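You operate a simulated robot arm through the tools that you are given. There is no shell and no other tool.

You run a simulated robot arm. Do the job below in one go: nothing can be reset, and whatever is moved stays where it is left.

TASK
Top the tank up with water to 550 L and stir it even.
Fine: stir on fast; stirrer lever back to slow, stirrer off.

It is judged by the outcome, as a careful person would: the job done as asked, and still so three seconds after it is handed in. It fails if anything else is knocked over, pushed out of place, dropped, spilled or broken.

THE ROBOT
A 7-joint arm with a two-finger parallel gripper, fixed in place. Base frame: the origin is at the foot of the arm, x ahead of it, y to its left, z up. Lengths are in mm, angles in rad, forces in N, time in s.
With the tool pointing down near the work surface it reaches from about 300 to 820 mm from the base axis. Its first joint turns from -0.297 to 2.199 rad. Payload 1.57 kg.
The TCP is the grasp point between the finger pads, 30 mm short of the fingertips. In the tool frame z runs along the fingers and y along their closing line. The gripper opens to 80 mm. The fingers are 17 mm wide and 12 mm thick; the gripper's body (40 by 82 mm) begins 80 mm behind the TCP.
Orientation is told as [roll, pitch, yaw] about the base's x, y, z axes, in that order, counted from this pose: with the fingers straight down and closing along the base's y, the tool's x points along the base's -x, its y along +y and its z along -z.

THE INTERFACE
- The arm moves only by the tool move_arm. Its argument "series" is a list of rows, each a list of 7 numbers: the shift along the tool's x, y, z in units of 250 mm (1.0 is 250 mm), then the turn, a rotation vector about the tool's x, y, z in units of 60 degrees (1.0 is 60 degrees), then the finger opening in mm, from 0 to 80. In form: [[tx, ty, tz, wx, wy, wz, hand], ...]. A call has 1 to 20 rows; each row is the pose to reach, as a shift and turn from the pose commanded when the call began, along the tool's axes at that moment. A call with a number of a shift or a turn outside -1 to 1 is refused whole. Each row takes 0.2 s and may step no farther than 50 mm and 0.15 rad from the row before; otherwise, or with a gripper value out of range, the whole call is refused. Where a pose cannot be reached the arm comes as near as it can. A force on the tool above 40 N (or 10 N above the force at the start of the call, whichever is more), or a blocked arm, ends the call early, and 0.2 s more pass. The fingers move at their own pace (about 45 mm/s each) and stop on an object; they squeeze with about 23 N. The grip force told is the motor's: it shows also when the fingers shut on nothing. Time passes only in rows, and 0.2 s behind the last, so rows that repeat a pose let the fingers close. The reply holds the time, the measured pose of the TCP, the force on the tool along the base axes, the opening and the grip force, in the units named above and with some noise, with the torque about the TCP (base axes, N m) and any sound that the robot's microphone picked up.
- Cameras (640 x 400 px; columns grow to the right, rows downward): "scene" is fixed at [218.9, -500.4, 1958.2]; the picture's right is [0.51, -0.86, 0.00], its down [-0.64, -0.38, -0.67] and it looks along [0.58, 0.34, -0.74] (base axes); focal length 321 px, centre (320, 200). "wrist" rides on the gripper at [72, -7, -122] in the tool frame; the picture's right is [0.09, 1.00, 0.00], its down [-0.84, 0.08, -0.54] and it looks along [-0.54, 0.05, 0.84] (tool axes); focal length 238 px, centre (320, 200). There is no depth. A picture from a camera that has moved, and an enlarged one, comes with that camera's place and axes in the base frame and with its lens.
- grab_frame(camera): a new picture of that camera. It takes no simulated time.
- move_column(by): slides the trunk up (or, below 0, down) by that many mm; the arm rides with it, the base frame stays. It gives what a move gives, with no picture.
- zoom(camera, box): a new picture of the part [left, top, right, bottom] of that camera's present view, enlarged. It takes no simulated time.
- finish_job(): hands the job in; it is judged then, once.

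Places have to be worked out from the pictures, the camera data and where the tool is seen. Open the gripper and draw the arm clear of the work before you hand the job in, unless the task says otherwise.

The tools are called after "Request:" as a command line: name --pt "numbers of a row" for each row, then --argument value for the rest, lists and objects as JSON in quotes. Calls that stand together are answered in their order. move_arm: Moves the arm, as the interface text tells. Its arguments: {"type":"object","properties":{"series":{"type":"array"}},"required":["series"]} The other tools are called the same way: move_column (by) slides the trunk up or down; grab_frame (camera) takes a picture; zoom (camera, box) takes an enlarged picture of a part of a camera's view; finish_job () hands the job in.

At the start:

```text
t: 0.0
tcp_pos: [433.8, -21.6, 1518.2]
tool_rot: [-0.001, 0.0, -0.001]
ft_force: [1.5, 0.1, 0.2]
moment: [-0.02, 0.01, 0.02]
opening: 80.1
gripper_force: 0.0
trunk travel left (down, up): [-738.0, 52.0]
```

scene: 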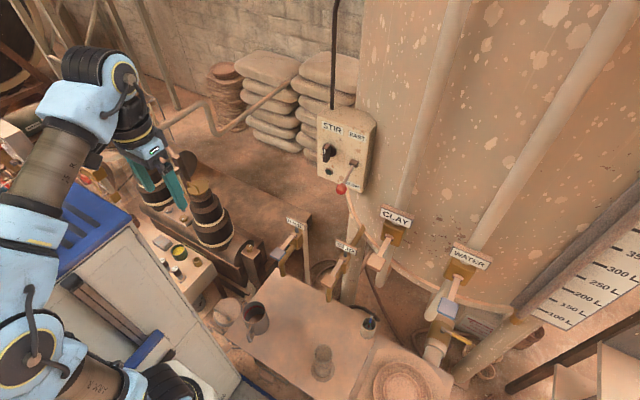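
wrist: 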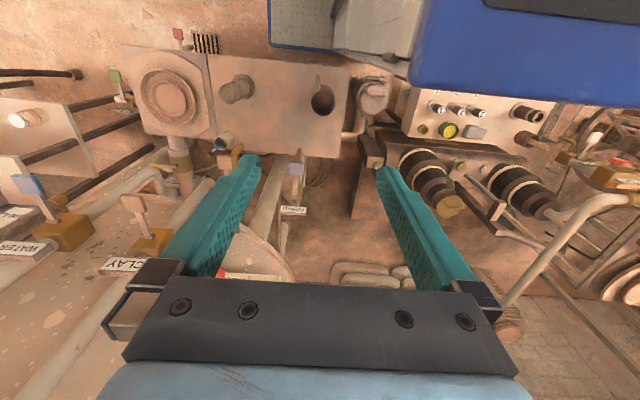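

The scene shows a big tank with a scale, levers labelled WATER, CLAY and two more, and a STIR box with a knob and a red-tipped lever. I'll zoom in for details before moving.

Request:
zoom --camera "scene" --box '[300, 90, 400, 210]'

Request:
zoom --camera "scene" --box '[480, 200, 640, 360]'

Request:
zoom --camera "scene" --box '[350, 190, 510, 350]'

Request:
zoom --camera "scene" --box '[200, 200, 400, 400]'

```text
3.33 times, centred on (350, 150) of scene
camera zoom: at [218.9, -500.4, 1958.2], right [0.51, -0.86, 0.0], down [-0.64, -0.38, -0.67], along [0.58, 0.34, -0.74], focal length 1069 px, centre (220, 367)
```

zoom: 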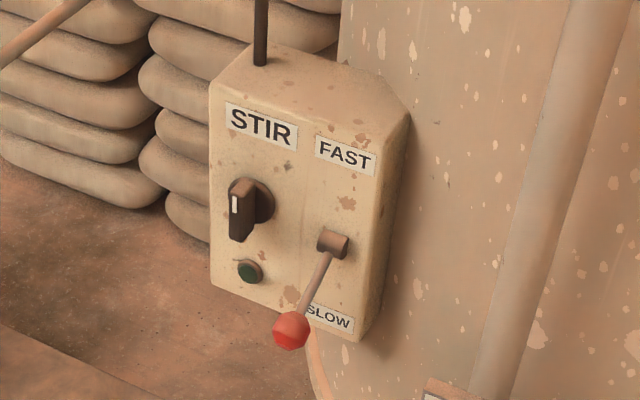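

```text
2.50 times, centred on (560, 280) of scene
camera zoom: at [218.9, -500.4, 1958.2], right [0.51, -0.86, 0.0], down [-0.64, -0.38, -0.67], along [0.58, 0.34, -0.74], focal length 802 px, centre (-280, 0)
```

zoom: 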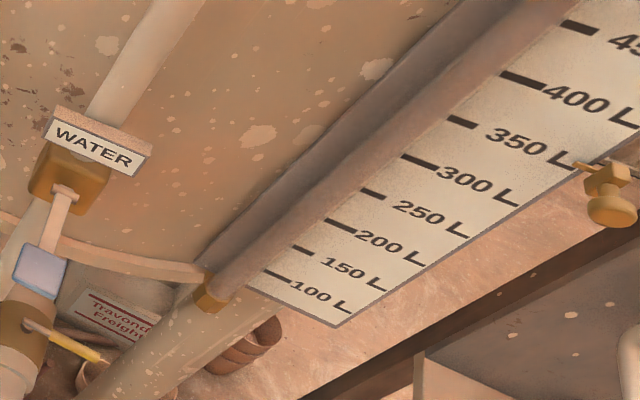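

```text
2.50 times, centred on (430, 270) of scene
camera zoom: at [218.9, -500.4, 1958.2], right [0.51, -0.86, 0.0], down [-0.64, -0.38, -0.67], along [0.58, 0.34, -0.74], focal length 802 px, centre (45, 25)
```

zoom: 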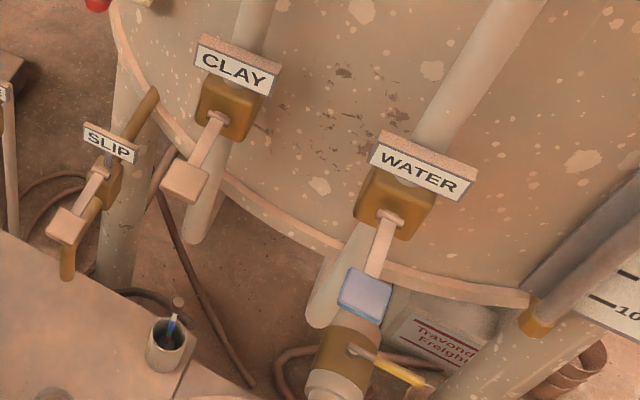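

```text
2.00 times, centred on (300, 300) of scene
camera zoom: at [218.9, -500.4, 1958.2], right [0.51, -0.86, 0.0], down [-0.64, -0.38, -0.67], along [0.58, 0.34, -0.74], focal length 641 px, centre (360, 0)
```

zoom: 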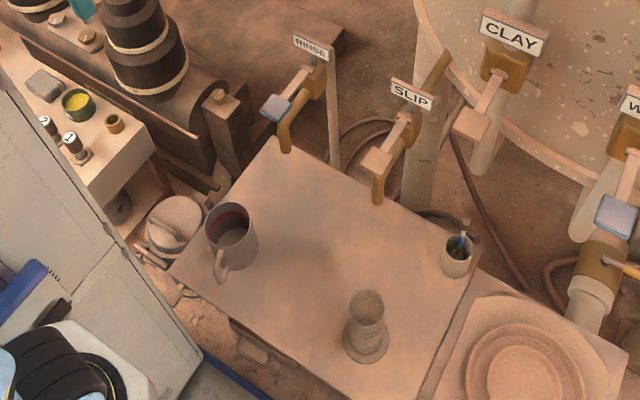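

The level and the full scale top are not readable from the scene camera. I'll zoom in on the wrist view and more of the scene to locate everything.

Request:
zoom --camera "wrist" --box '[0, 60, 160, 300]'

Request:
zoom --camera "wrist" --box '[150, 100, 360, 300]'

Request:
zoom --camera "scene" --box '[540, 180, 640, 300]'

Request:
zoom --camera "scene" --box '[420, 280, 640, 400]'

```text
1.67 times, centred on (80, 180) of wrist
camera zoom: at [360.4, -29.3, 1639.6], right [-0.09, 1.0, 0.0], down [0.84, 0.08, 0.54], along [0.54, 0.05, -0.84], focal length 397 px, centre (720, 233)
```

zoom: 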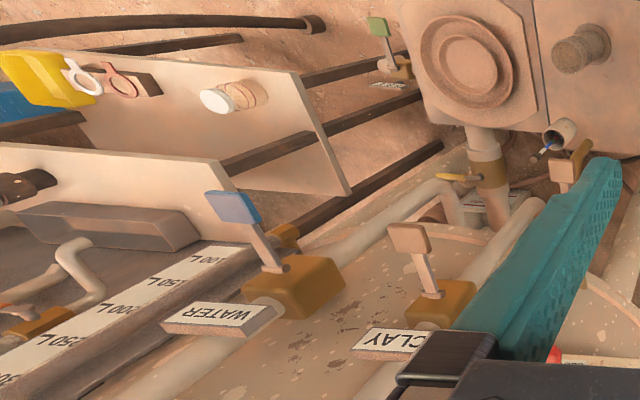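

```text
2.00 times, centred on (255, 200) of wrist
camera zoom: at [360.4, -29.3, 1639.6], right [-0.09, 1.0, 0.0], down [0.84, 0.08, 0.54], along [0.54, 0.05, -0.84], focal length 477 px, centre (450, 200)
```

zoom: 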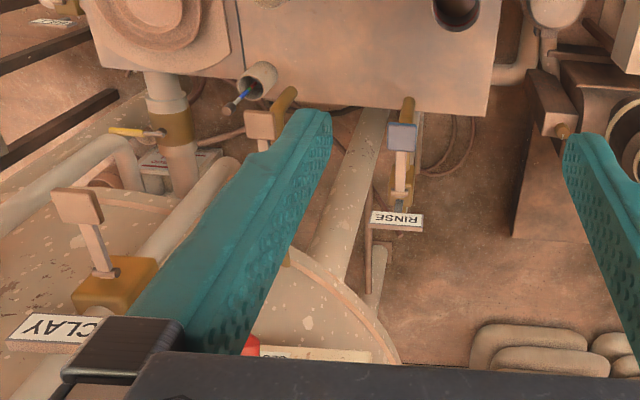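

```text
3.33 times, centred on (590, 240) of scene
camera zoom: at [218.9, -500.4, 1958.2], right [0.51, -0.86, 0.0], down [-0.64, -0.38, -0.67], along [0.58, 0.34, -0.74], focal length 1069 px, centre (-580, 67)
```

zoom: 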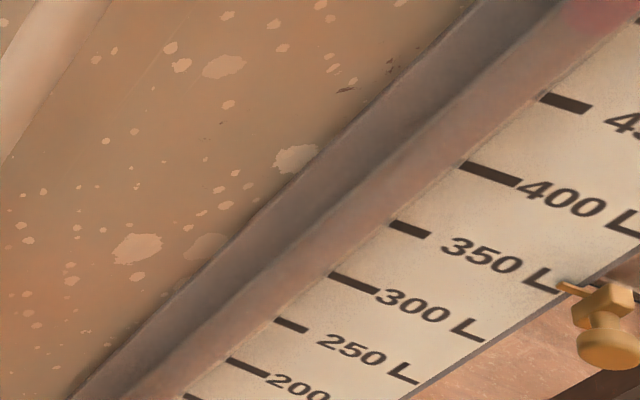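

```text
2.91 times, centred on (530, 340) of scene
camera zoom: at [218.9, -500.4, 1958.2], right [0.51, -0.86, 0.0], down [-0.64, -0.38, -0.67], along [0.58, 0.34, -0.74], focal length 933 px, centre (-291, -207)
```

zoom: 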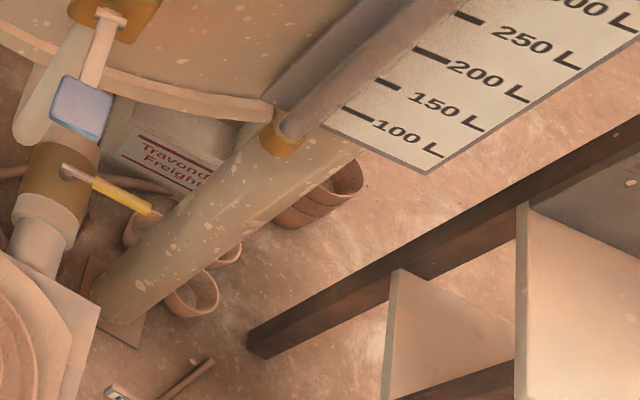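

The WATER lever tip is at about (647,-598,1228), sticking toward the robot. The CLAY tip is near (678,-403,1216), and the stirrer's red ball near (821,-218,1272). The scale board is near (855,-890), with about 1.33 mm per litre, so 550 L is near z 1680. I'll yaw the hand right so the wrist camera can look toward the gauge.

Request:
move_arm --pt "0 0 0 0 0 0.125 80" --pt "0 0 0 0 0 0.25 80" --pt "0 0 0 0 0 0.375 80" --pt "0 0 0 0 0 0.5 80" --pt "0 0 0 0 0 0.625 80" --pt "0 0 0 0 0 0.75 80"

```text
t: 1.4
tcp_pos: [433.8, -21.5, 1518.6]
tool_rot: [-0.001, 0.0, -0.787]
ft_force: [0.4, -0.1, 0.1]
moment: [0.01, -0.01, 0.01]
opening: 80.0
gripper_force: 0.1
trunk travel left (down, up): [-738.0, 52.0]
```

The yaw worked as expected. Now I'll pitch the tool up about 50° so the camera looks nearly level at azimuth -45°.

Request:
move_arm --pt "0 0 0 0 -0.139 0 80" --pt "0 0 0 0 -0.278 0 80" --pt "0 0 0 0 -0.417 0 80" --pt "0 0 0 0 -0.556 0 80" --pt "0 0 0 0 -0.695 0 80" --pt "0 0 0 0 -0.834 0 80"

Request:
grab_frame --camera "wrist"

Request:
grab_frame --camera "scene"

```text
t: 2.8
tcp_pos: [436.4, -18.9, 1519.2]
tool_rot: [-0.002, -0.873, -0.786]
ft_force: [0.0, -0.2, 0.3]
moment: [-0.01, 0.0, 0.02]
opening: 79.8
gripper_force: 0.1
out of reach, approached as far as the arm can: row 6
trunk travel left (down, up): [-738.0, 52.0]
```

```text
taken
camera wrist: at [331.7, 74.1, 1541.9], right [0.66, 0.74, -0.07], down [0.14, -0.03, 0.99], along [0.73, -0.67, -0.13], focal length 238 px, centre (320, 200)
```

wrist: 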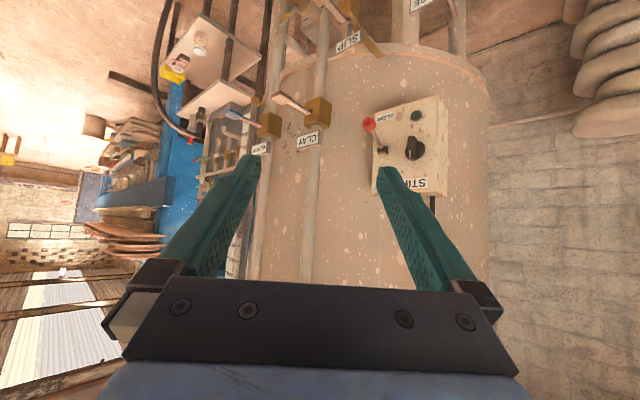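

```text
taken
```

scene: 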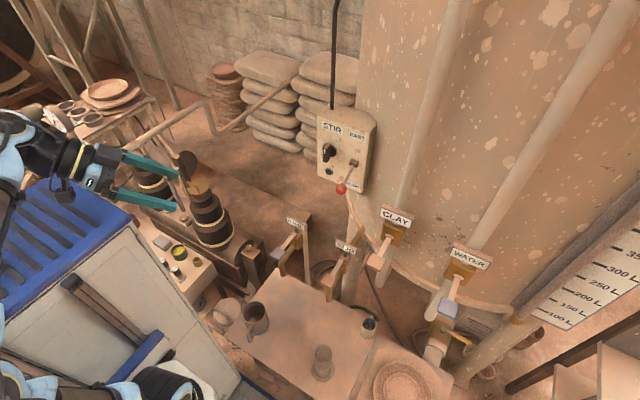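

The view is upside down; the gauge is at the left around columns 180-260. I'll zoom there and on the stir box.

Request:
zoom --camera "wrist" --box '[170, 70, 270, 290]'

Request:
zoom --camera "wrist" --box '[350, 80, 470, 210]'

```text
1.82 times, centred on (220, 180) of wrist
camera zoom: at [331.7, 74.1, 1541.9], right [0.66, 0.74, -0.07], down [0.14, -0.03, 0.99], along [0.73, -0.67, -0.13], focal length 433 px, centre (502, 236)
```

zoom: 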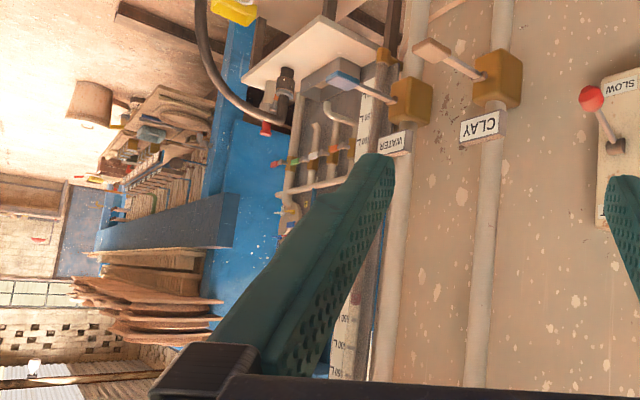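

```text
3.08 times, centred on (410, 145) of wrist
camera zoom: at [331.7, 74.1, 1541.9], right [0.66, 0.74, -0.07], down [0.14, -0.03, 0.99], along [0.73, -0.67, -0.13], focal length 733 px, centre (43, 369)
```

zoom: 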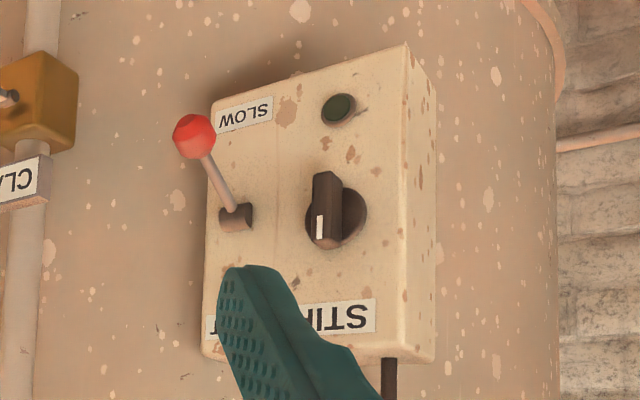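

The stirrer knob's white mark points up under "STIR" (likely off), and the red lever is at SLOW. I'll move the hand right and yaw further to get a proper look at the gauge.

Request:
move_arm --pt "-0.074 -0.088 0.107 0.032 0 0.027 80" --pt "-0.147 -0.176 0.215 0.064 0 0.054 80" --pt "-0.221 -0.264 0.322 0.096 0 0.08 80" --pt "-0.295 -0.353 0.43 0.128 0 0.107 80" --pt "-0.368 -0.441 0.537 0.16 0 0.134 80" --pt "-0.442 -0.529 0.645 0.1915 0 0.161 80"

Request:
grab_frame --camera "wrist"

```text
t: 4.2
tcp_pos: [506.7, -244.1, 1504.6]
tool_rot: [0.001, -0.875, -1.048]
ft_force: [-0.3, 0.3, -0.2]
moment: [-0.01, -0.01, 0.02]
opening: 80.1
gripper_force: 0.1
out of reach, approached as far as the arm can: row 1, 2, 3, 4, 5, 6
trunk travel left (down, up): [-738.0, 52.0]
```

```text
taken
camera wrist: at [429.9, -127.6, 1527.7], right [0.83, 0.55, -0.07], down [0.13, -0.07, 0.99], along [0.54, -0.83, -0.12], focal length 238 px, centre (320, 200)
```

wrist: 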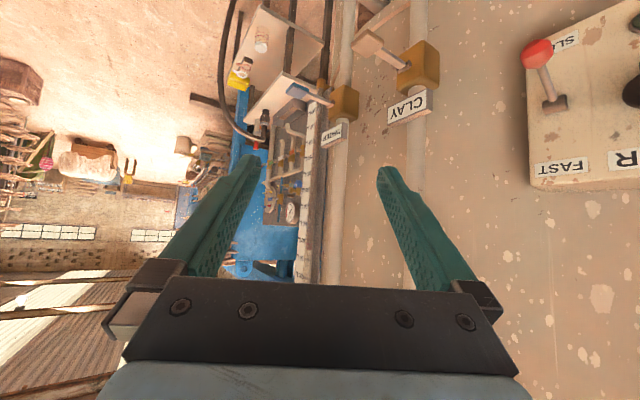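

The gauge is now visible between the fingers. Zooming in on it.

Request:
zoom --camera "wrist" --box '[240, 80, 360, 290]'

Request:
zoom --camera "wrist" --box '[280, 180, 350, 285]'

```text
1.90 times, centred on (300, 185) of wrist
camera zoom: at [429.9, -127.6, 1527.7], right [0.83, 0.55, -0.07], down [0.13, -0.07, 0.99], along [0.54, -0.83, -0.12], focal length 454 px, centre (358, 229)
```

zoom: 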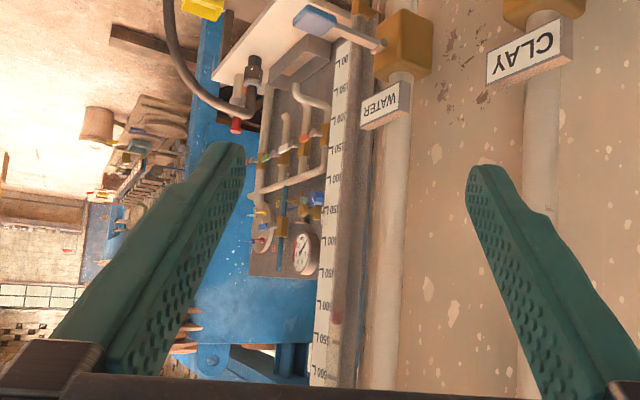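

```text
3.81 times, centred on (315, 232) of wrist
camera zoom: at [429.9, -127.6, 1527.7], right [0.83, 0.55, -0.07], down [0.13, -0.07, 0.99], along [0.54, -0.83, -0.12], focal length 908 px, centre (339, 76)
```

zoom: 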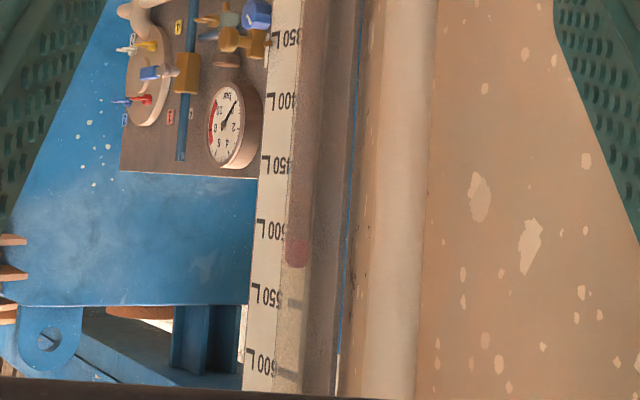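

I can read the labels: a red float sits in the sight tube, between 500 and 550 L. I need a better view, so I'll look closely at the valve levers and the float in this frame first.

Request:
zoom --camera "wrist" --box '[280, 75, 350, 150]'

Request:
zoom --camera "wrist" --box '[295, 225, 335, 285]'

Request:
zoom --camera "wrist" --box '[330, 10, 450, 130]'

Request:
zoom --camera "wrist" --box '[500, 10, 640, 200]'

Request:
grab_frame --camera "scene"

```text
5.33 times, centred on (315, 112) of wrist
camera zoom: at [429.9, -127.6, 1527.7], right [0.83, 0.55, -0.07], down [0.13, -0.07, 0.99], along [0.54, -0.83, -0.12], focal length 1271 px, centre (347, 667)
```

zoom: 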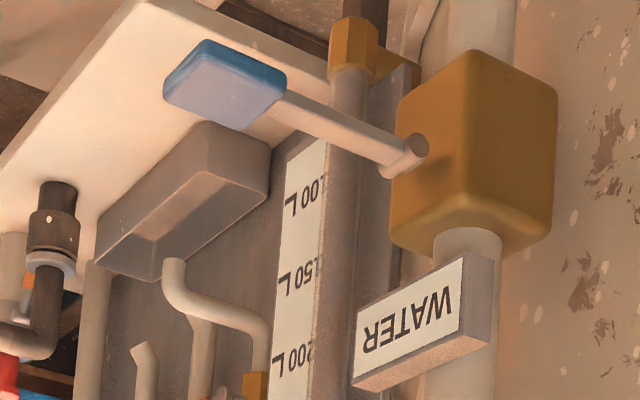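

```text
6.67 times, centred on (315, 255) of wrist
camera zoom: at [429.9, -127.6, 1527.7], right [0.83, 0.55, -0.07], down [0.13, -0.07, 0.99], along [0.54, -0.83, -0.12], focal length 1589 px, centre (353, -167)
```

zoom: 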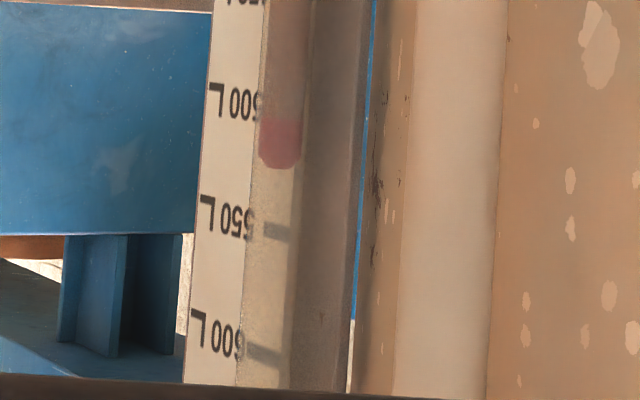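

```text
3.33 times, centred on (390, 70) of wrist
camera zoom: at [429.9, -127.6, 1527.7], right [0.83, 0.55, -0.07], down [0.13, -0.07, 0.99], along [0.54, -0.83, -0.12], focal length 794 px, centre (87, 633)
```

zoom: 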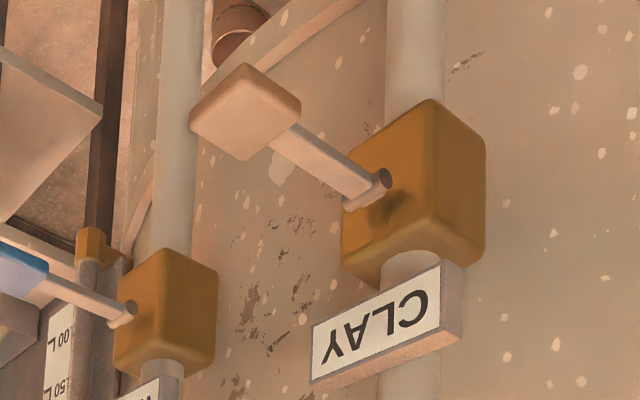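

```text
2.11 times, centred on (570, 105) of wrist
camera zoom: at [429.9, -127.6, 1527.7], right [0.83, 0.55, -0.07], down [0.13, -0.07, 0.99], along [0.54, -0.83, -0.12], focal length 502 px, centre (-206, 400)
```

zoom: 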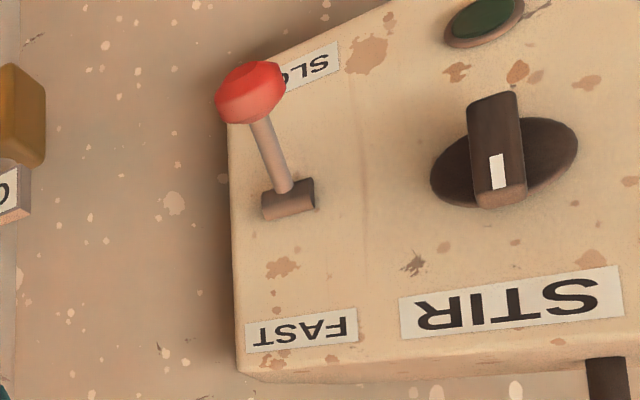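

```text
taken
```

scene: 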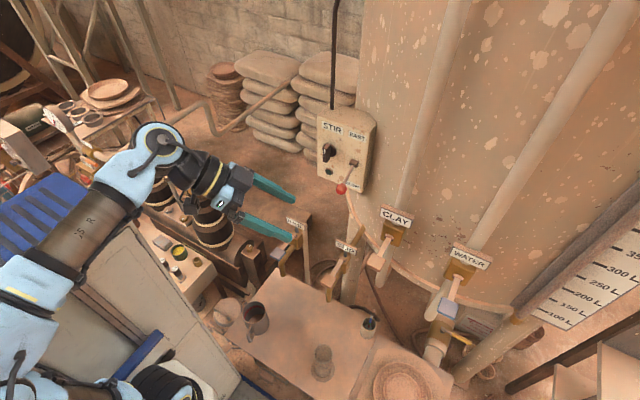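

The lever has a hinge pin along y, so it swings up and down, and the stirrer lever likewise. The hand can get to y=-244 so far. I'll test reach further toward the gauge at a height clear of the valves.

Request:
move_arm --pt "-0.087 -0.006 0.128 0 0 0 80" --pt "-0.173 -0.011 0.256 0 0 0 80" --pt "-0.26 -0.017 0.384 0 0 0 80" --pt "-0.346 -0.022 0.512 0 0 0 80" --pt "-0.433 -0.028 0.64 0 0 0 80"

Request:
grab_frame --camera "wrist"

Request:
grab_frame --camera "scene"

```text
t: 5.4
tcp_pos: [596.2, -415.1, 1485.0]
tool_rot: [0.004, -0.875, -1.05]
ft_force: [-0.5, 0.9, 0.0]
moment: [0.02, 0.0, 0.0]
opening: 79.7
gripper_force: 0.0
trunk travel left (down, up): [-738.0, 52.0]
```

```text
taken
camera wrist: at [518.7, -298.6, 1508.1], right [0.83, 0.55, -0.07], down [0.13, -0.07, 0.99], along [0.54, -0.83, -0.13], focal length 238 px, centre (320, 200)
```

wrist: 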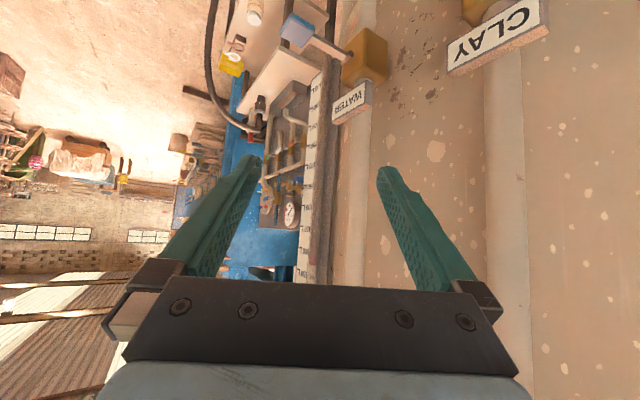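

```text
taken
```

scene: 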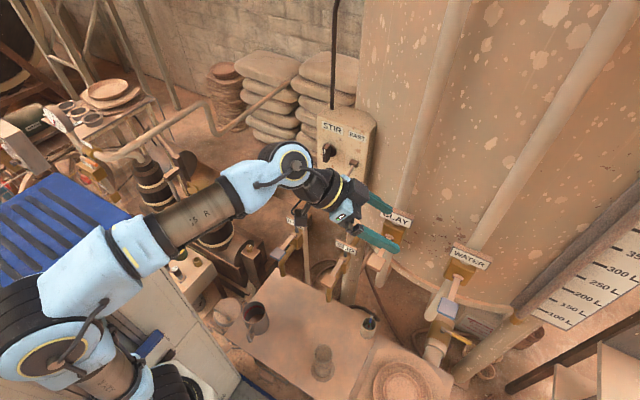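

That pose was reached cleanly. Now I'll pitch up another 25° so the 500-600 L part of the gauge comes into the clear part of the view.

Request:
move_arm --pt "0 0 0 0 -0.139 0 80" --pt "0 0 0 0 -0.278 0 80" --pt "0 0 0 0 -0.417 0 80"

Request:
grab_frame --camera "wrist"

```text
t: 6.2
tcp_pos: [597.0, -416.0, 1484.6]
tool_rot: [0.002, -1.309, -1.048]
ft_force: [0.7, 0.5, -0.1]
moment: [-0.02, 0.03, 0.0]
opening: 79.7
gripper_force: 0.0
trunk travel left (down, up): [-738.0, 52.0]
```

```text
taken
camera wrist: at [521.0, -302.3, 1446.6], right [0.85, 0.52, -0.09], down [-0.09, 0.31, 0.95], along [0.52, -0.8, 0.31], focal length 238 px, centre (320, 200)
```

wrist: 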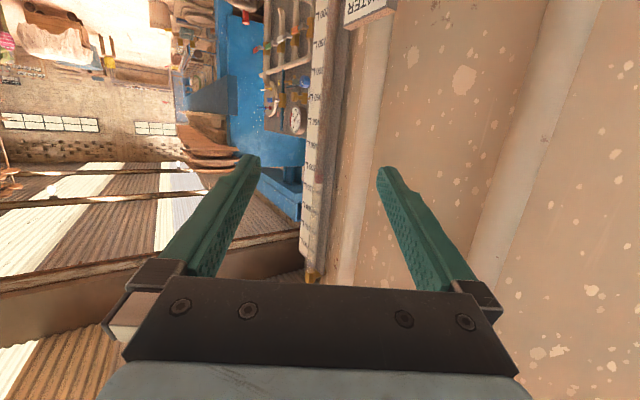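

Request:
zoom --camera "wrist" --box '[285, 140, 345, 285]'

Request:
zoom --camera "wrist" --box '[298, 150, 332, 215]'

```text
2.76 times, centred on (315, 212) of wrist
camera zoom: at [521.0, -302.3, 1446.6], right [0.85, 0.52, -0.09], down [-0.09, 0.31, 0.95], along [0.52, -0.8, 0.31], focal length 658 px, centre (334, 166)
```

zoom: 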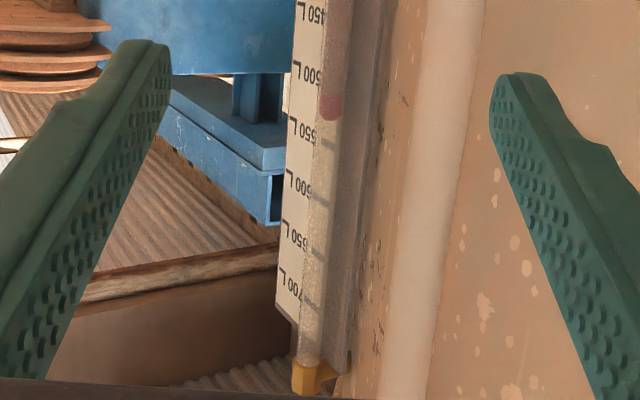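

```text
6.15 times, centred on (315, 182) of wrist
camera zoom: at [521.0, -302.3, 1446.6], right [0.85, 0.52, -0.09], down [-0.09, 0.31, 0.95], along [0.52, -0.8, 0.31], focal length 1467 px, centre (351, 308)
```

zoom: 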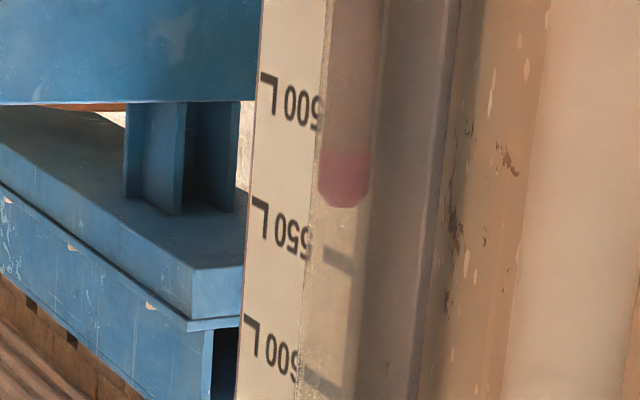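

The current level reads close to 500 L, where the brown liquid meets the red float. Before lowering toward the WATER lever I want to check clearance around the arm and the cabinet below it.

Request:
zoom --camera "scene" --box '[0, 120, 320, 400]'

Request:
zoom --camera "scene" --box '[250, 120, 450, 320]'

```text
1.43 times, centred on (160, 260) of scene
camera zoom: at [218.9, -500.4, 1958.2], right [0.51, -0.86, 0.0], down [-0.64, -0.38, -0.67], along [0.58, 0.34, -0.74], focal length 458 px, centre (549, 114)
```

zoom: 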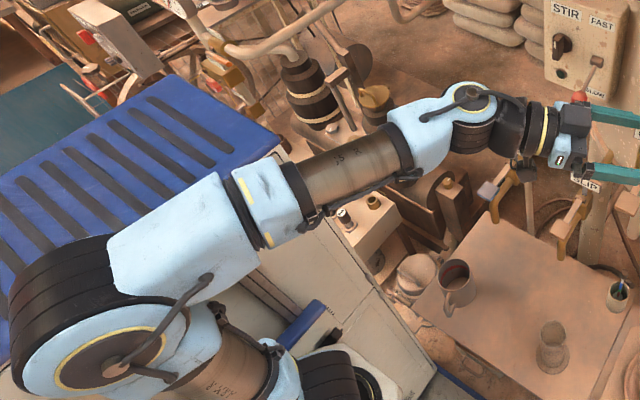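

```text
2.00 times, centred on (350, 220) of scene
camera zoom: at [218.9, -500.4, 1958.2], right [0.51, -0.86, 0.0], down [-0.64, -0.38, -0.67], along [0.58, 0.34, -0.74], focal length 641 px, centre (260, 160)
```

zoom: 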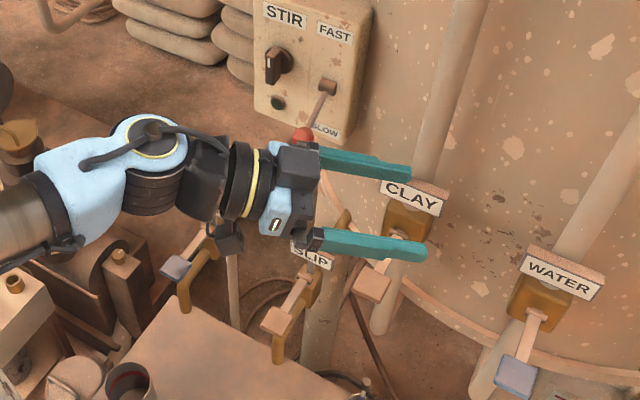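

The big elbow joint is back-left, and the forearm passes over a blue-topped cabinet. I'll lower the column by 40 mm as a test and see whether the cabinet moves with the arm.

Request:
move_column --by -40

Request:
zoom --camera "scene" --box '[0, 120, 320, 400]'

```text
t: 7.0
tcp_pos: [595.4, -416.3, 1444.3]
tool_rot: [0.001, -1.31, -1.046]
ft_force: [0.0, 0.9, -0.7]
moment: [-0.01, 0.02, 0.0]
opening: 79.9
gripper_force: 0.1
trunk travel left (down, up): [-698.0, 92.0]
```

```text
1.43 times, centred on (160, 260) of scene
camera zoom: at [218.9, -500.4, 1958.2], right [0.51, -0.86, 0.0], down [-0.64, -0.38, -0.67], along [0.58, 0.34, -0.74], focal length 458 px, centre (549, 114)
```

zoom: 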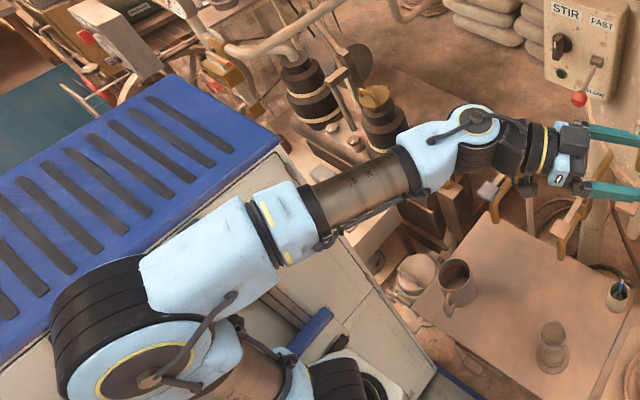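

The cabinet is fixed, with its near side at about y≥96, and the arm's elbow stays on the right side of it, so lowering is fine. Next I'll bring the tool horizontal with azimuth about -45° and shift to a standoff in front of the WATER lever.

Request:
move_arm --pt "-0.022 -0.117 0.08 -0.082 -0.083 -0.01 80" --pt "-0.043 -0.235 0.161 -0.163 -0.167 -0.02 80" --pt "-0.065 -0.352 0.241 -0.245 -0.25 -0.03 80"

```text
t: 7.8
tcp_pos: [554.0, -512.1, 1446.3]
tool_rot: [1.584, -1.561, -2.372]
ft_force: [1.3, 0.5, 0.2]
moment: [0.02, 0.02, -0.07]
opening: 80.3
gripper_force: 0.1
trunk travel left (down, up): [-698.0, 92.0]
```

Tool is now horizontal at azimuth about -45°. Now I'll roll the hand +90° about the tool axis so the fingers close vertically (camera on the tank side).

Request:
move_arm --pt "0 0 0 0 0 0.125 80" --pt "0 0 0 0 0 0.25 80" --pt "0 0 0 0 0 0.375 80" --pt "0 0 0 0 0 0.5 80" --pt "0 0 0 0 0 0.625 80" --pt "0 0 0 0 0 0.75 80"

Request:
move_arm --pt "0 0 0 0 0 0.125 80" --pt "0 0 0 0 0 0.25 80" --pt "0 0 0 0 0 0.375 80" --pt "0 0 0 0 0 0.5 80" --pt "0 0 0 0 0 0.625 80" --pt "0 0 0 0 0 0.75 80"

Request:
grab_frame --camera "wrist"

Request:
grab_frame --camera "scene"

```text
t: 9.2
tcp_pos: [547.0, -504.1, 1459.3]
tool_rot: [1.561, -0.783, -2.359]
ft_force: [0.0, 0.3, 0.4]
moment: [0.03, 0.01, 0.04]
opening: 79.9
gripper_force: 0.0
out of reach, approached as far as the arm can: row 5, 6
trunk travel left (down, up): [-698.0, 92.0]
```

```text
t: 10.6
tcp_pos: [543.7, -493.7, 1518.2]
tool_rot: [1.468, -0.034, -2.3]
ft_force: [-0.9, -1.9, 0.2]
moment: [0.03, -0.03, 0.23]
opening: 79.8
gripper_force: 0.1
out of reach, approached as far as the arm can: row 1, 2, 3, 4, 5, 6
trunk travel left (down, up): [-698.0, 92.0]
```

```text
taken
camera wrist: at [499.3, -360.0, 1521.2], right [0.16, 0.03, 0.99], down [-0.95, -0.27, 0.16], along [0.27, -0.96, -0.02], focal length 238 px, centre (320, 200)
```

wrist: 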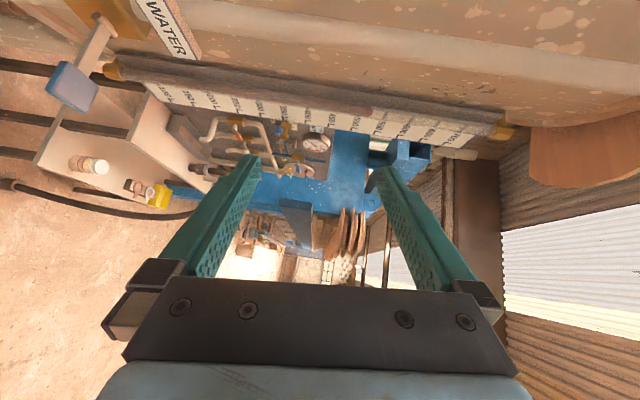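

```text
taken
```

scene: 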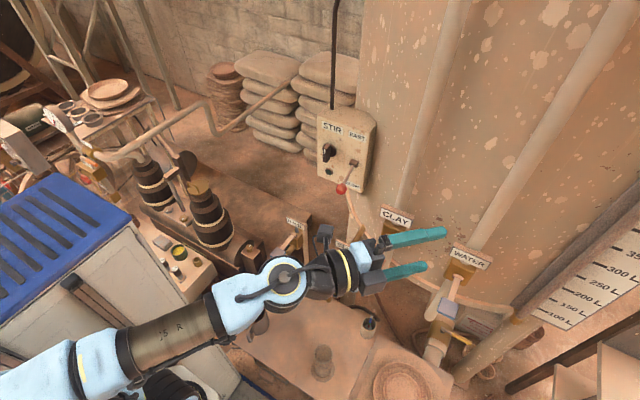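

This view shows the whole gauge nearly unobstructed. Zooming in on the 450-600 L part.

Request:
zoom --camera "wrist" --box '[320, 80, 480, 160]'

Request:
zoom --camera "wrist" --box '[340, 90, 410, 140]'

```text
4.00 times, centred on (400, 120) of wrist
camera zoom: at [499.3, -360.0, 1521.2], right [0.16, 0.03, 0.99], down [-0.95, -0.27, 0.16], along [0.27, -0.96, -0.02], focal length 953 px, centre (0, 520)
```

zoom: 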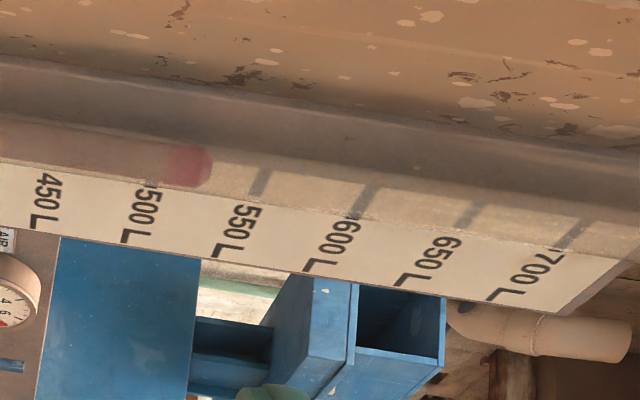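

```text
8.00 times, centred on (375, 115) of wrist
camera zoom: at [499.3, -360.0, 1521.2], right [0.16, 0.03, 0.99], down [-0.95, -0.27, 0.16], along [0.27, -0.96, -0.02], focal length 1907 px, centre (-120, 880)
```

zoom: 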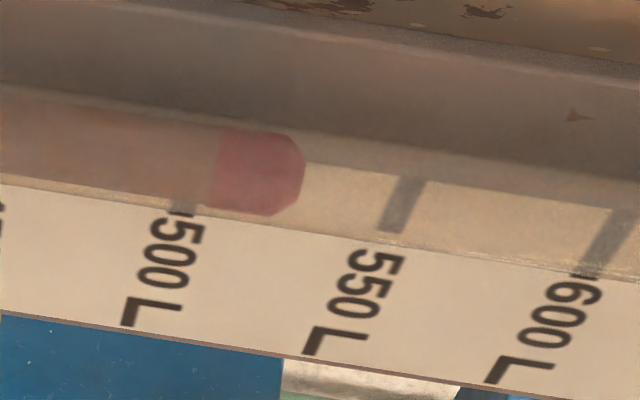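

Reading is about 500-502 L now. The tool points almost exactly at the WATER pad line (azimuth -42°), just 300 mm too high, so I'll lower the column in steps.

Request:
move_column --by -150

Request:
grab_frame --camera "scene"

Request:
grab_frame --camera "wrist"

```text
t: 12.4
tcp_pos: [544.9, -492.2, 1368.3]
tool_rot: [1.468, -0.037, -2.297]
ft_force: [-0.5, -0.7, -0.8]
moment: [0.02, -0.03, 0.01]
opening: 80.2
gripper_force: 0.1
trunk travel left (down, up): [-548.0, 242.0]
```

```text
taken
```

scene: 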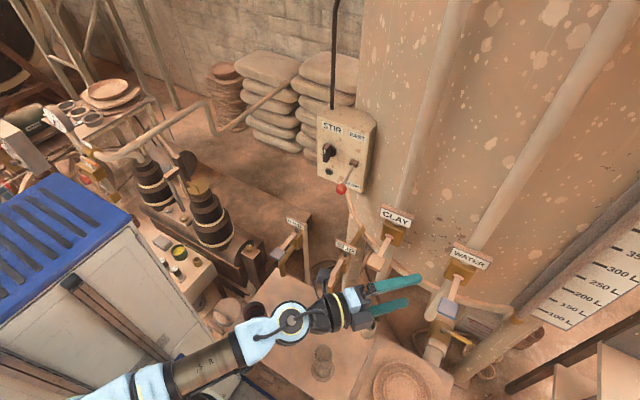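

```text
taken
camera wrist: at [501.1, -357.7, 1370.7], right [0.16, 0.03, 0.99], down [-0.95, -0.27, 0.16], along [0.27, -0.96, -0.02], focal length 238 px, centre (320, 200)
```

wrist: 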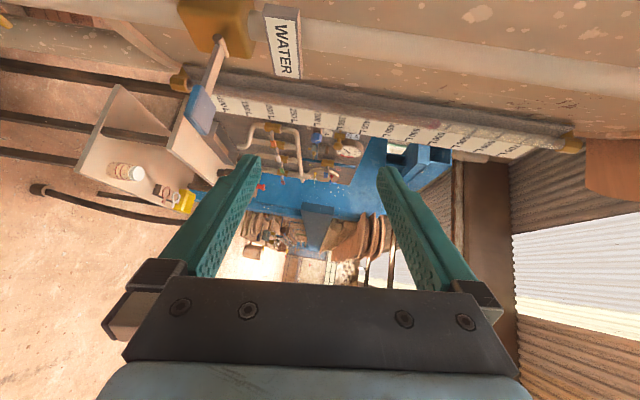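

Clear so far. Lowering a further 140 mm to bring the fingers level with the WATER pad.

Request:
move_column --by -140

Request:
grab_frame --camera "scene"

Request:
grab_frame --camera "wrist"

```text
t: 14.1
tcp_pos: [545.3, -492.1, 1229.0]
tool_rot: [1.467, -0.037, -2.297]
ft_force: [0.4, -0.2, -0.2]
moment: [0.03, -0.02, -0.01]
opening: 79.9
gripper_force: 0.1
trunk travel left (down, up): [-408.0, 382.0]
```

```text
taken
```

scene: 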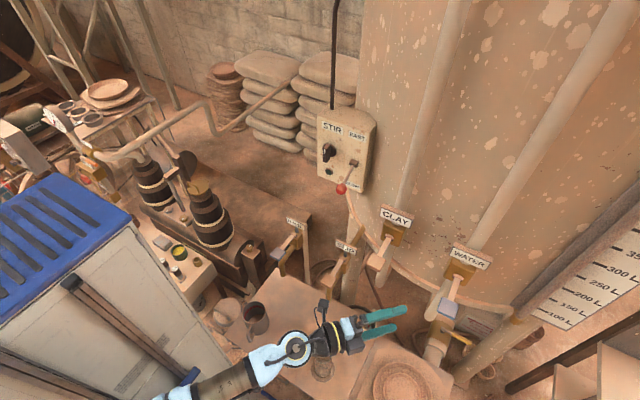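

```text
taken
camera wrist: at [501.1, -357.7, 1230.7], right [0.16, 0.03, 0.99], down [-0.95, -0.27, 0.16], along [0.27, -0.96, -0.02], focal length 238 px, centre (320, 200)
```

wrist: 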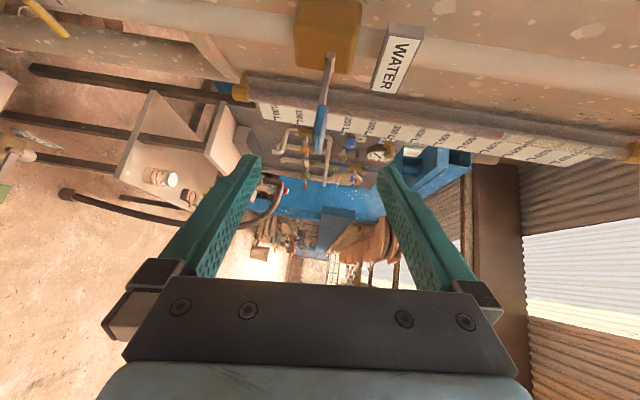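

The WATER lever is now seen edge-on between the fingers. I'll zoom in on it and on the gauge from this low viewpoint for calibration.

Request:
zoom --camera "wrist" --box '[250, 20, 430, 160]'

Request:
zoom --camera "wrist" --box '[410, 100, 560, 180]'

Request:
zoom --camera "scene" --box '[340, 230, 520, 360]'

```text
2.86 times, centred on (340, 90) of wrist
camera zoom: at [501.1, -357.7, 1230.7], right [0.16, 0.03, 0.99], down [-0.95, -0.27, 0.16], along [0.27, -0.96, -0.02], focal length 681 px, centre (263, 514)
```

zoom: 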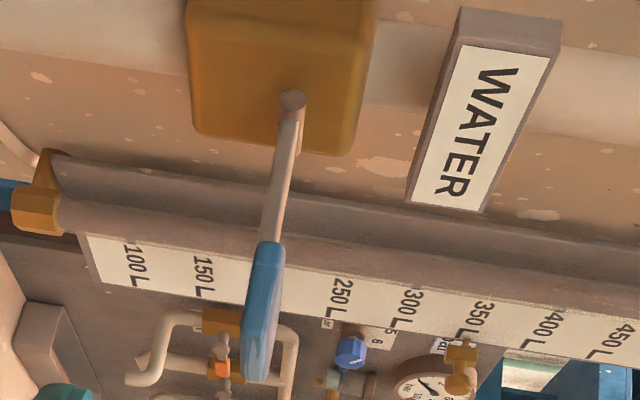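

```text
4.27 times, centred on (485, 140) of wrist
camera zoom: at [501.1, -357.7, 1230.7], right [0.16, 0.03, 0.99], down [-0.95, -0.27, 0.16], along [0.27, -0.96, -0.02], focal length 1017 px, centre (-384, 456)
```

zoom: 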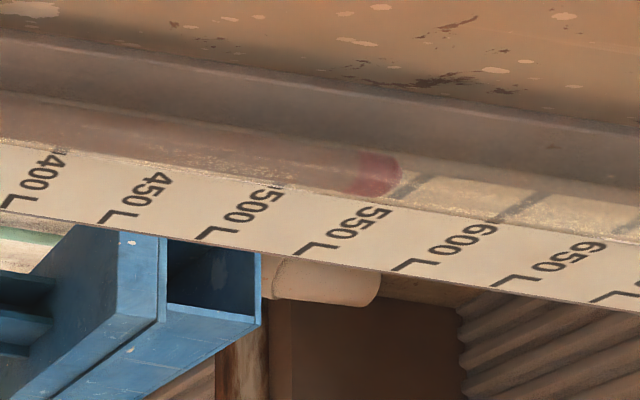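

```text
3.08 times, centred on (430, 295) of scene
camera zoom: at [218.9, -500.4, 1958.2], right [0.51, -0.86, 0.0], down [-0.64, -0.38, -0.67], along [0.58, 0.34, -0.74], focal length 986 px, centre (-18, -92)
```

zoom: 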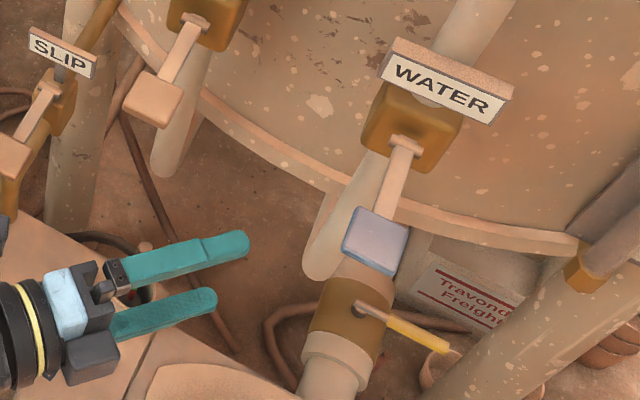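

The level from this low angle is affected by parallax, since the tube stands about 38 mm in front of the board. Corrected, all views agree on about 500 L. The lever is horizontal at z≈1212, so I'll slide the open fingers straddling the pad from above and below, without touching it yet.

Request:
move_arm --pt "-0.005 0 0.094 0 0 0 70" --pt "-0.009 0 0.188 0 0 0 60" --pt "-0.014 -0.001 0.281 0 0 0 60" --pt "-0.019 -0.001 0.375 0 0 0 60" --pt "-0.024 -0.001 0.469 0 0 0 60" --pt "-0.026 -0.001 0.523 0 0 0 60"

Request:
grab_frame --camera "wrist"

Request:
zoom --camera "scene" --box '[340, 230, 520, 360]'

```text
t: 15.4
tcp_pos: [654.2, -538.9, 1215.0]
tool_rot: [1.465, -0.082, -2.257]
ft_force: [-5.4, -8.1, 0.4]
moment: [0.11, -0.05, 0.99]
opening: 59.9
gripper_force: 0.2
out of reach, approached as far as the arm can: row 4, 5, 6
trunk travel left (down, up): [-408.0, 382.0]
```

```text
taken
camera wrist: at [603.2, -407.1, 1214.6], right [0.19, 0.07, 0.98], down [-0.93, -0.3, 0.2], along [0.31, -0.95, 0.01], focal length 238 px, centre (320, 200)
```

wrist: 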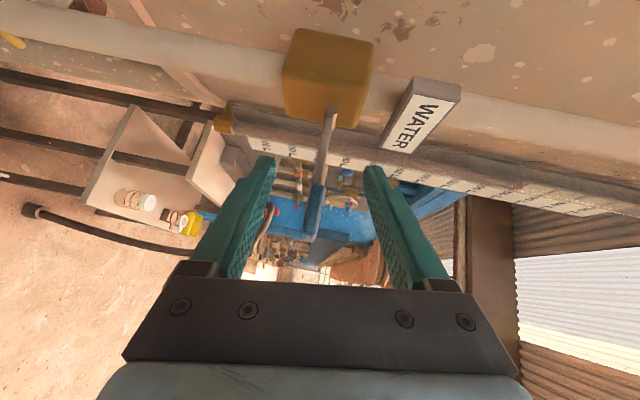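

```text
3.08 times, centred on (430, 295) of scene
camera zoom: at [218.9, -500.4, 1958.2], right [0.51, -0.86, 0.0], down [-0.64, -0.38, -0.67], along [0.58, 0.34, -0.74], focal length 986 px, centre (-18, -92)
```

zoom: 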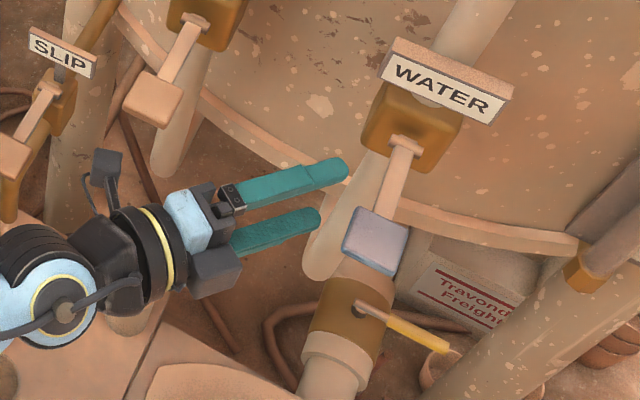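

The hand drifted to (654,-539) because of a reach limit, with a small force reading of about 10 N. I'll hold still a moment to see whether that force persists.

Request:
move_arm --pt "0 0 0 0 0 0 60" --pt "0 0 0 0 0 0 60"

Request:
zoom --camera "scene" --box '[200, 200, 480, 400]'

```text
t: 16.1
tcp_pos: [636.5, -558.3, 1214.6]
tool_rot: [1.466, -0.083, -2.297]
ft_force: [-1.2, -0.1, 0.2]
moment: [-0.02, 0.01, 0.01]
opening: 60.0
gripper_force: 0.0
trunk travel left (down, up): [-408.0, 382.0]
```

```text
2.00 times, centred on (340, 300) of scene
camera zoom: at [218.9, -500.4, 1958.2], right [0.51, -0.86, 0.0], down [-0.64, -0.38, -0.67], along [0.58, 0.34, -0.74], focal length 641 px, centre (280, 0)
```

zoom: 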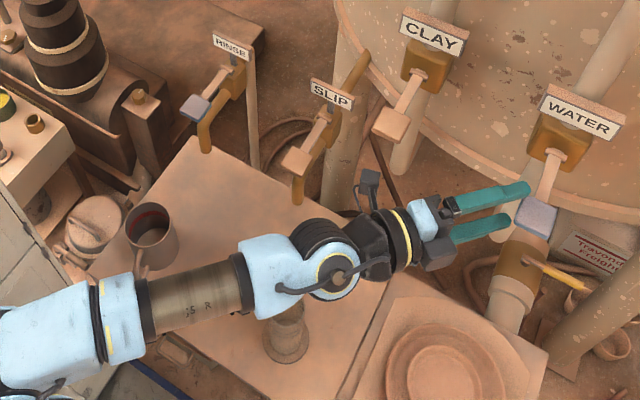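

The force was only the arm still moving; it has settled at (636,-558) with no load. I'll hold again to confirm it is stationary and look at the pad between the fingers.

Request:
move_arm --pt "0 0 0 0 0 0 60"

Request:
grab_frame --camera "wrist"

Request:
zoom --camera "scene" --box '[380, 240, 500, 340]'

```text
t: 16.4
tcp_pos: [636.8, -557.3, 1214.5]
tool_rot: [1.467, -0.084, -2.297]
ft_force: [0.1, 0.8, 0.9]
moment: [0.01, -0.02, 0.02]
opening: 60.2
gripper_force: 0.1
trunk travel left (down, up): [-408.0, 382.0]
```

```text
taken
camera wrist: at [592.4, -423.7, 1214.5], right [0.19, 0.06, 0.98], down [-0.94, -0.26, 0.2], along [0.27, -0.96, 0.01], focal length 238 px, centre (320, 200)
```

wrist: 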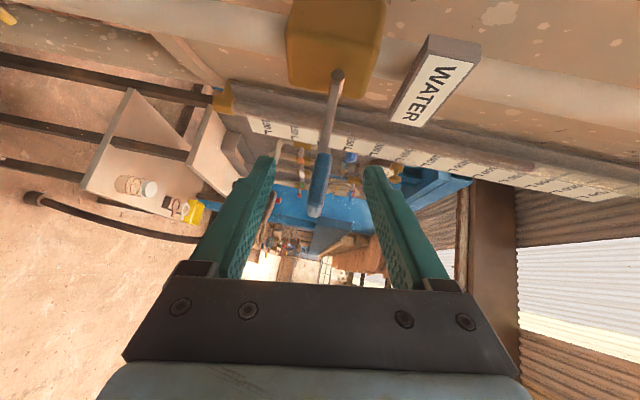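

```text
4.00 times, centred on (440, 290) of scene
camera zoom: at [218.9, -500.4, 1958.2], right [0.51, -0.86, 0.0], down [-0.64, -0.38, -0.67], along [0.58, 0.34, -0.74], focal length 1282 px, centre (-160, -160)
```

zoom: 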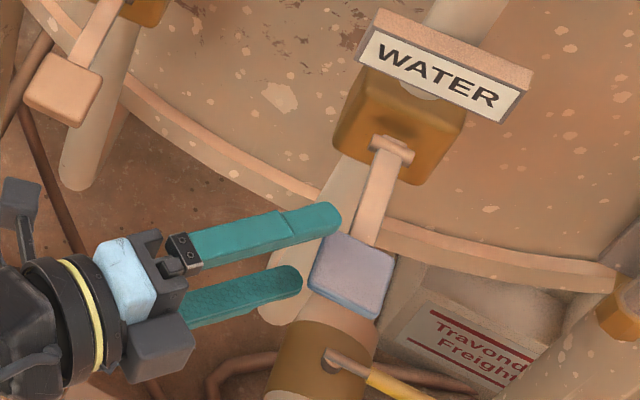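

Stationary now, with the fingertips just at the pad's edge. I'll advance 25 mm more along the tool direction so the fingers overlap the pad.

Request:
move_arm --pt "0 0 0.035 0 0 0 60" --pt "0 0 0.07 0 0 0 60" --pt "0 0 0.1 0 0 0 60" --pt "0 0 0.1 0 0 0 60" --pt "0 0 0.1 0 0 0 60"

Request:
grab_frame --camera "wrist"

Request:
zoom --camera "scene" --box '[380, 240, 500, 340]'

```text
t: 17.6
tcp_pos: [654.5, -574.9, 1212.1]
tool_rot: [1.467, -0.035, -2.298]
ft_force: [0.2, -0.9, 0.2]
moment: [0.01, 0.0, 0.0]
opening: 59.9
gripper_force: 0.1
trunk travel left (down, up): [-408.0, 382.0]
```

```text
taken
camera wrist: at [610.4, -440.6, 1215.4], right [0.16, 0.03, 0.99], down [-0.95, -0.27, 0.16], along [0.27, -0.96, -0.02], focal length 238 px, centre (320, 200)
```

wrist: 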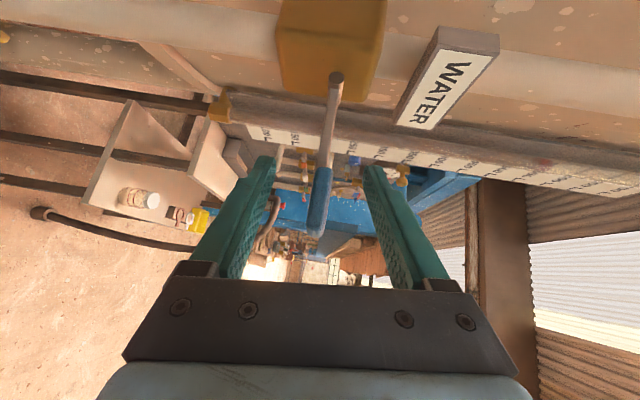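

```text
4.00 times, centred on (440, 290) of scene
camera zoom: at [218.9, -500.4, 1958.2], right [0.51, -0.86, 0.0], down [-0.64, -0.38, -0.67], along [0.58, 0.34, -0.74], focal length 1282 px, centre (-160, -160)
```

zoom: 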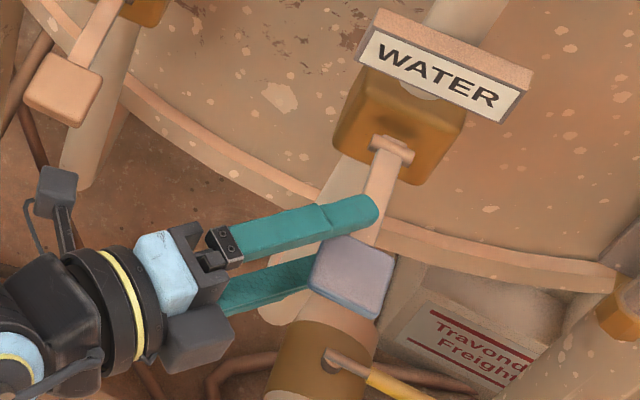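

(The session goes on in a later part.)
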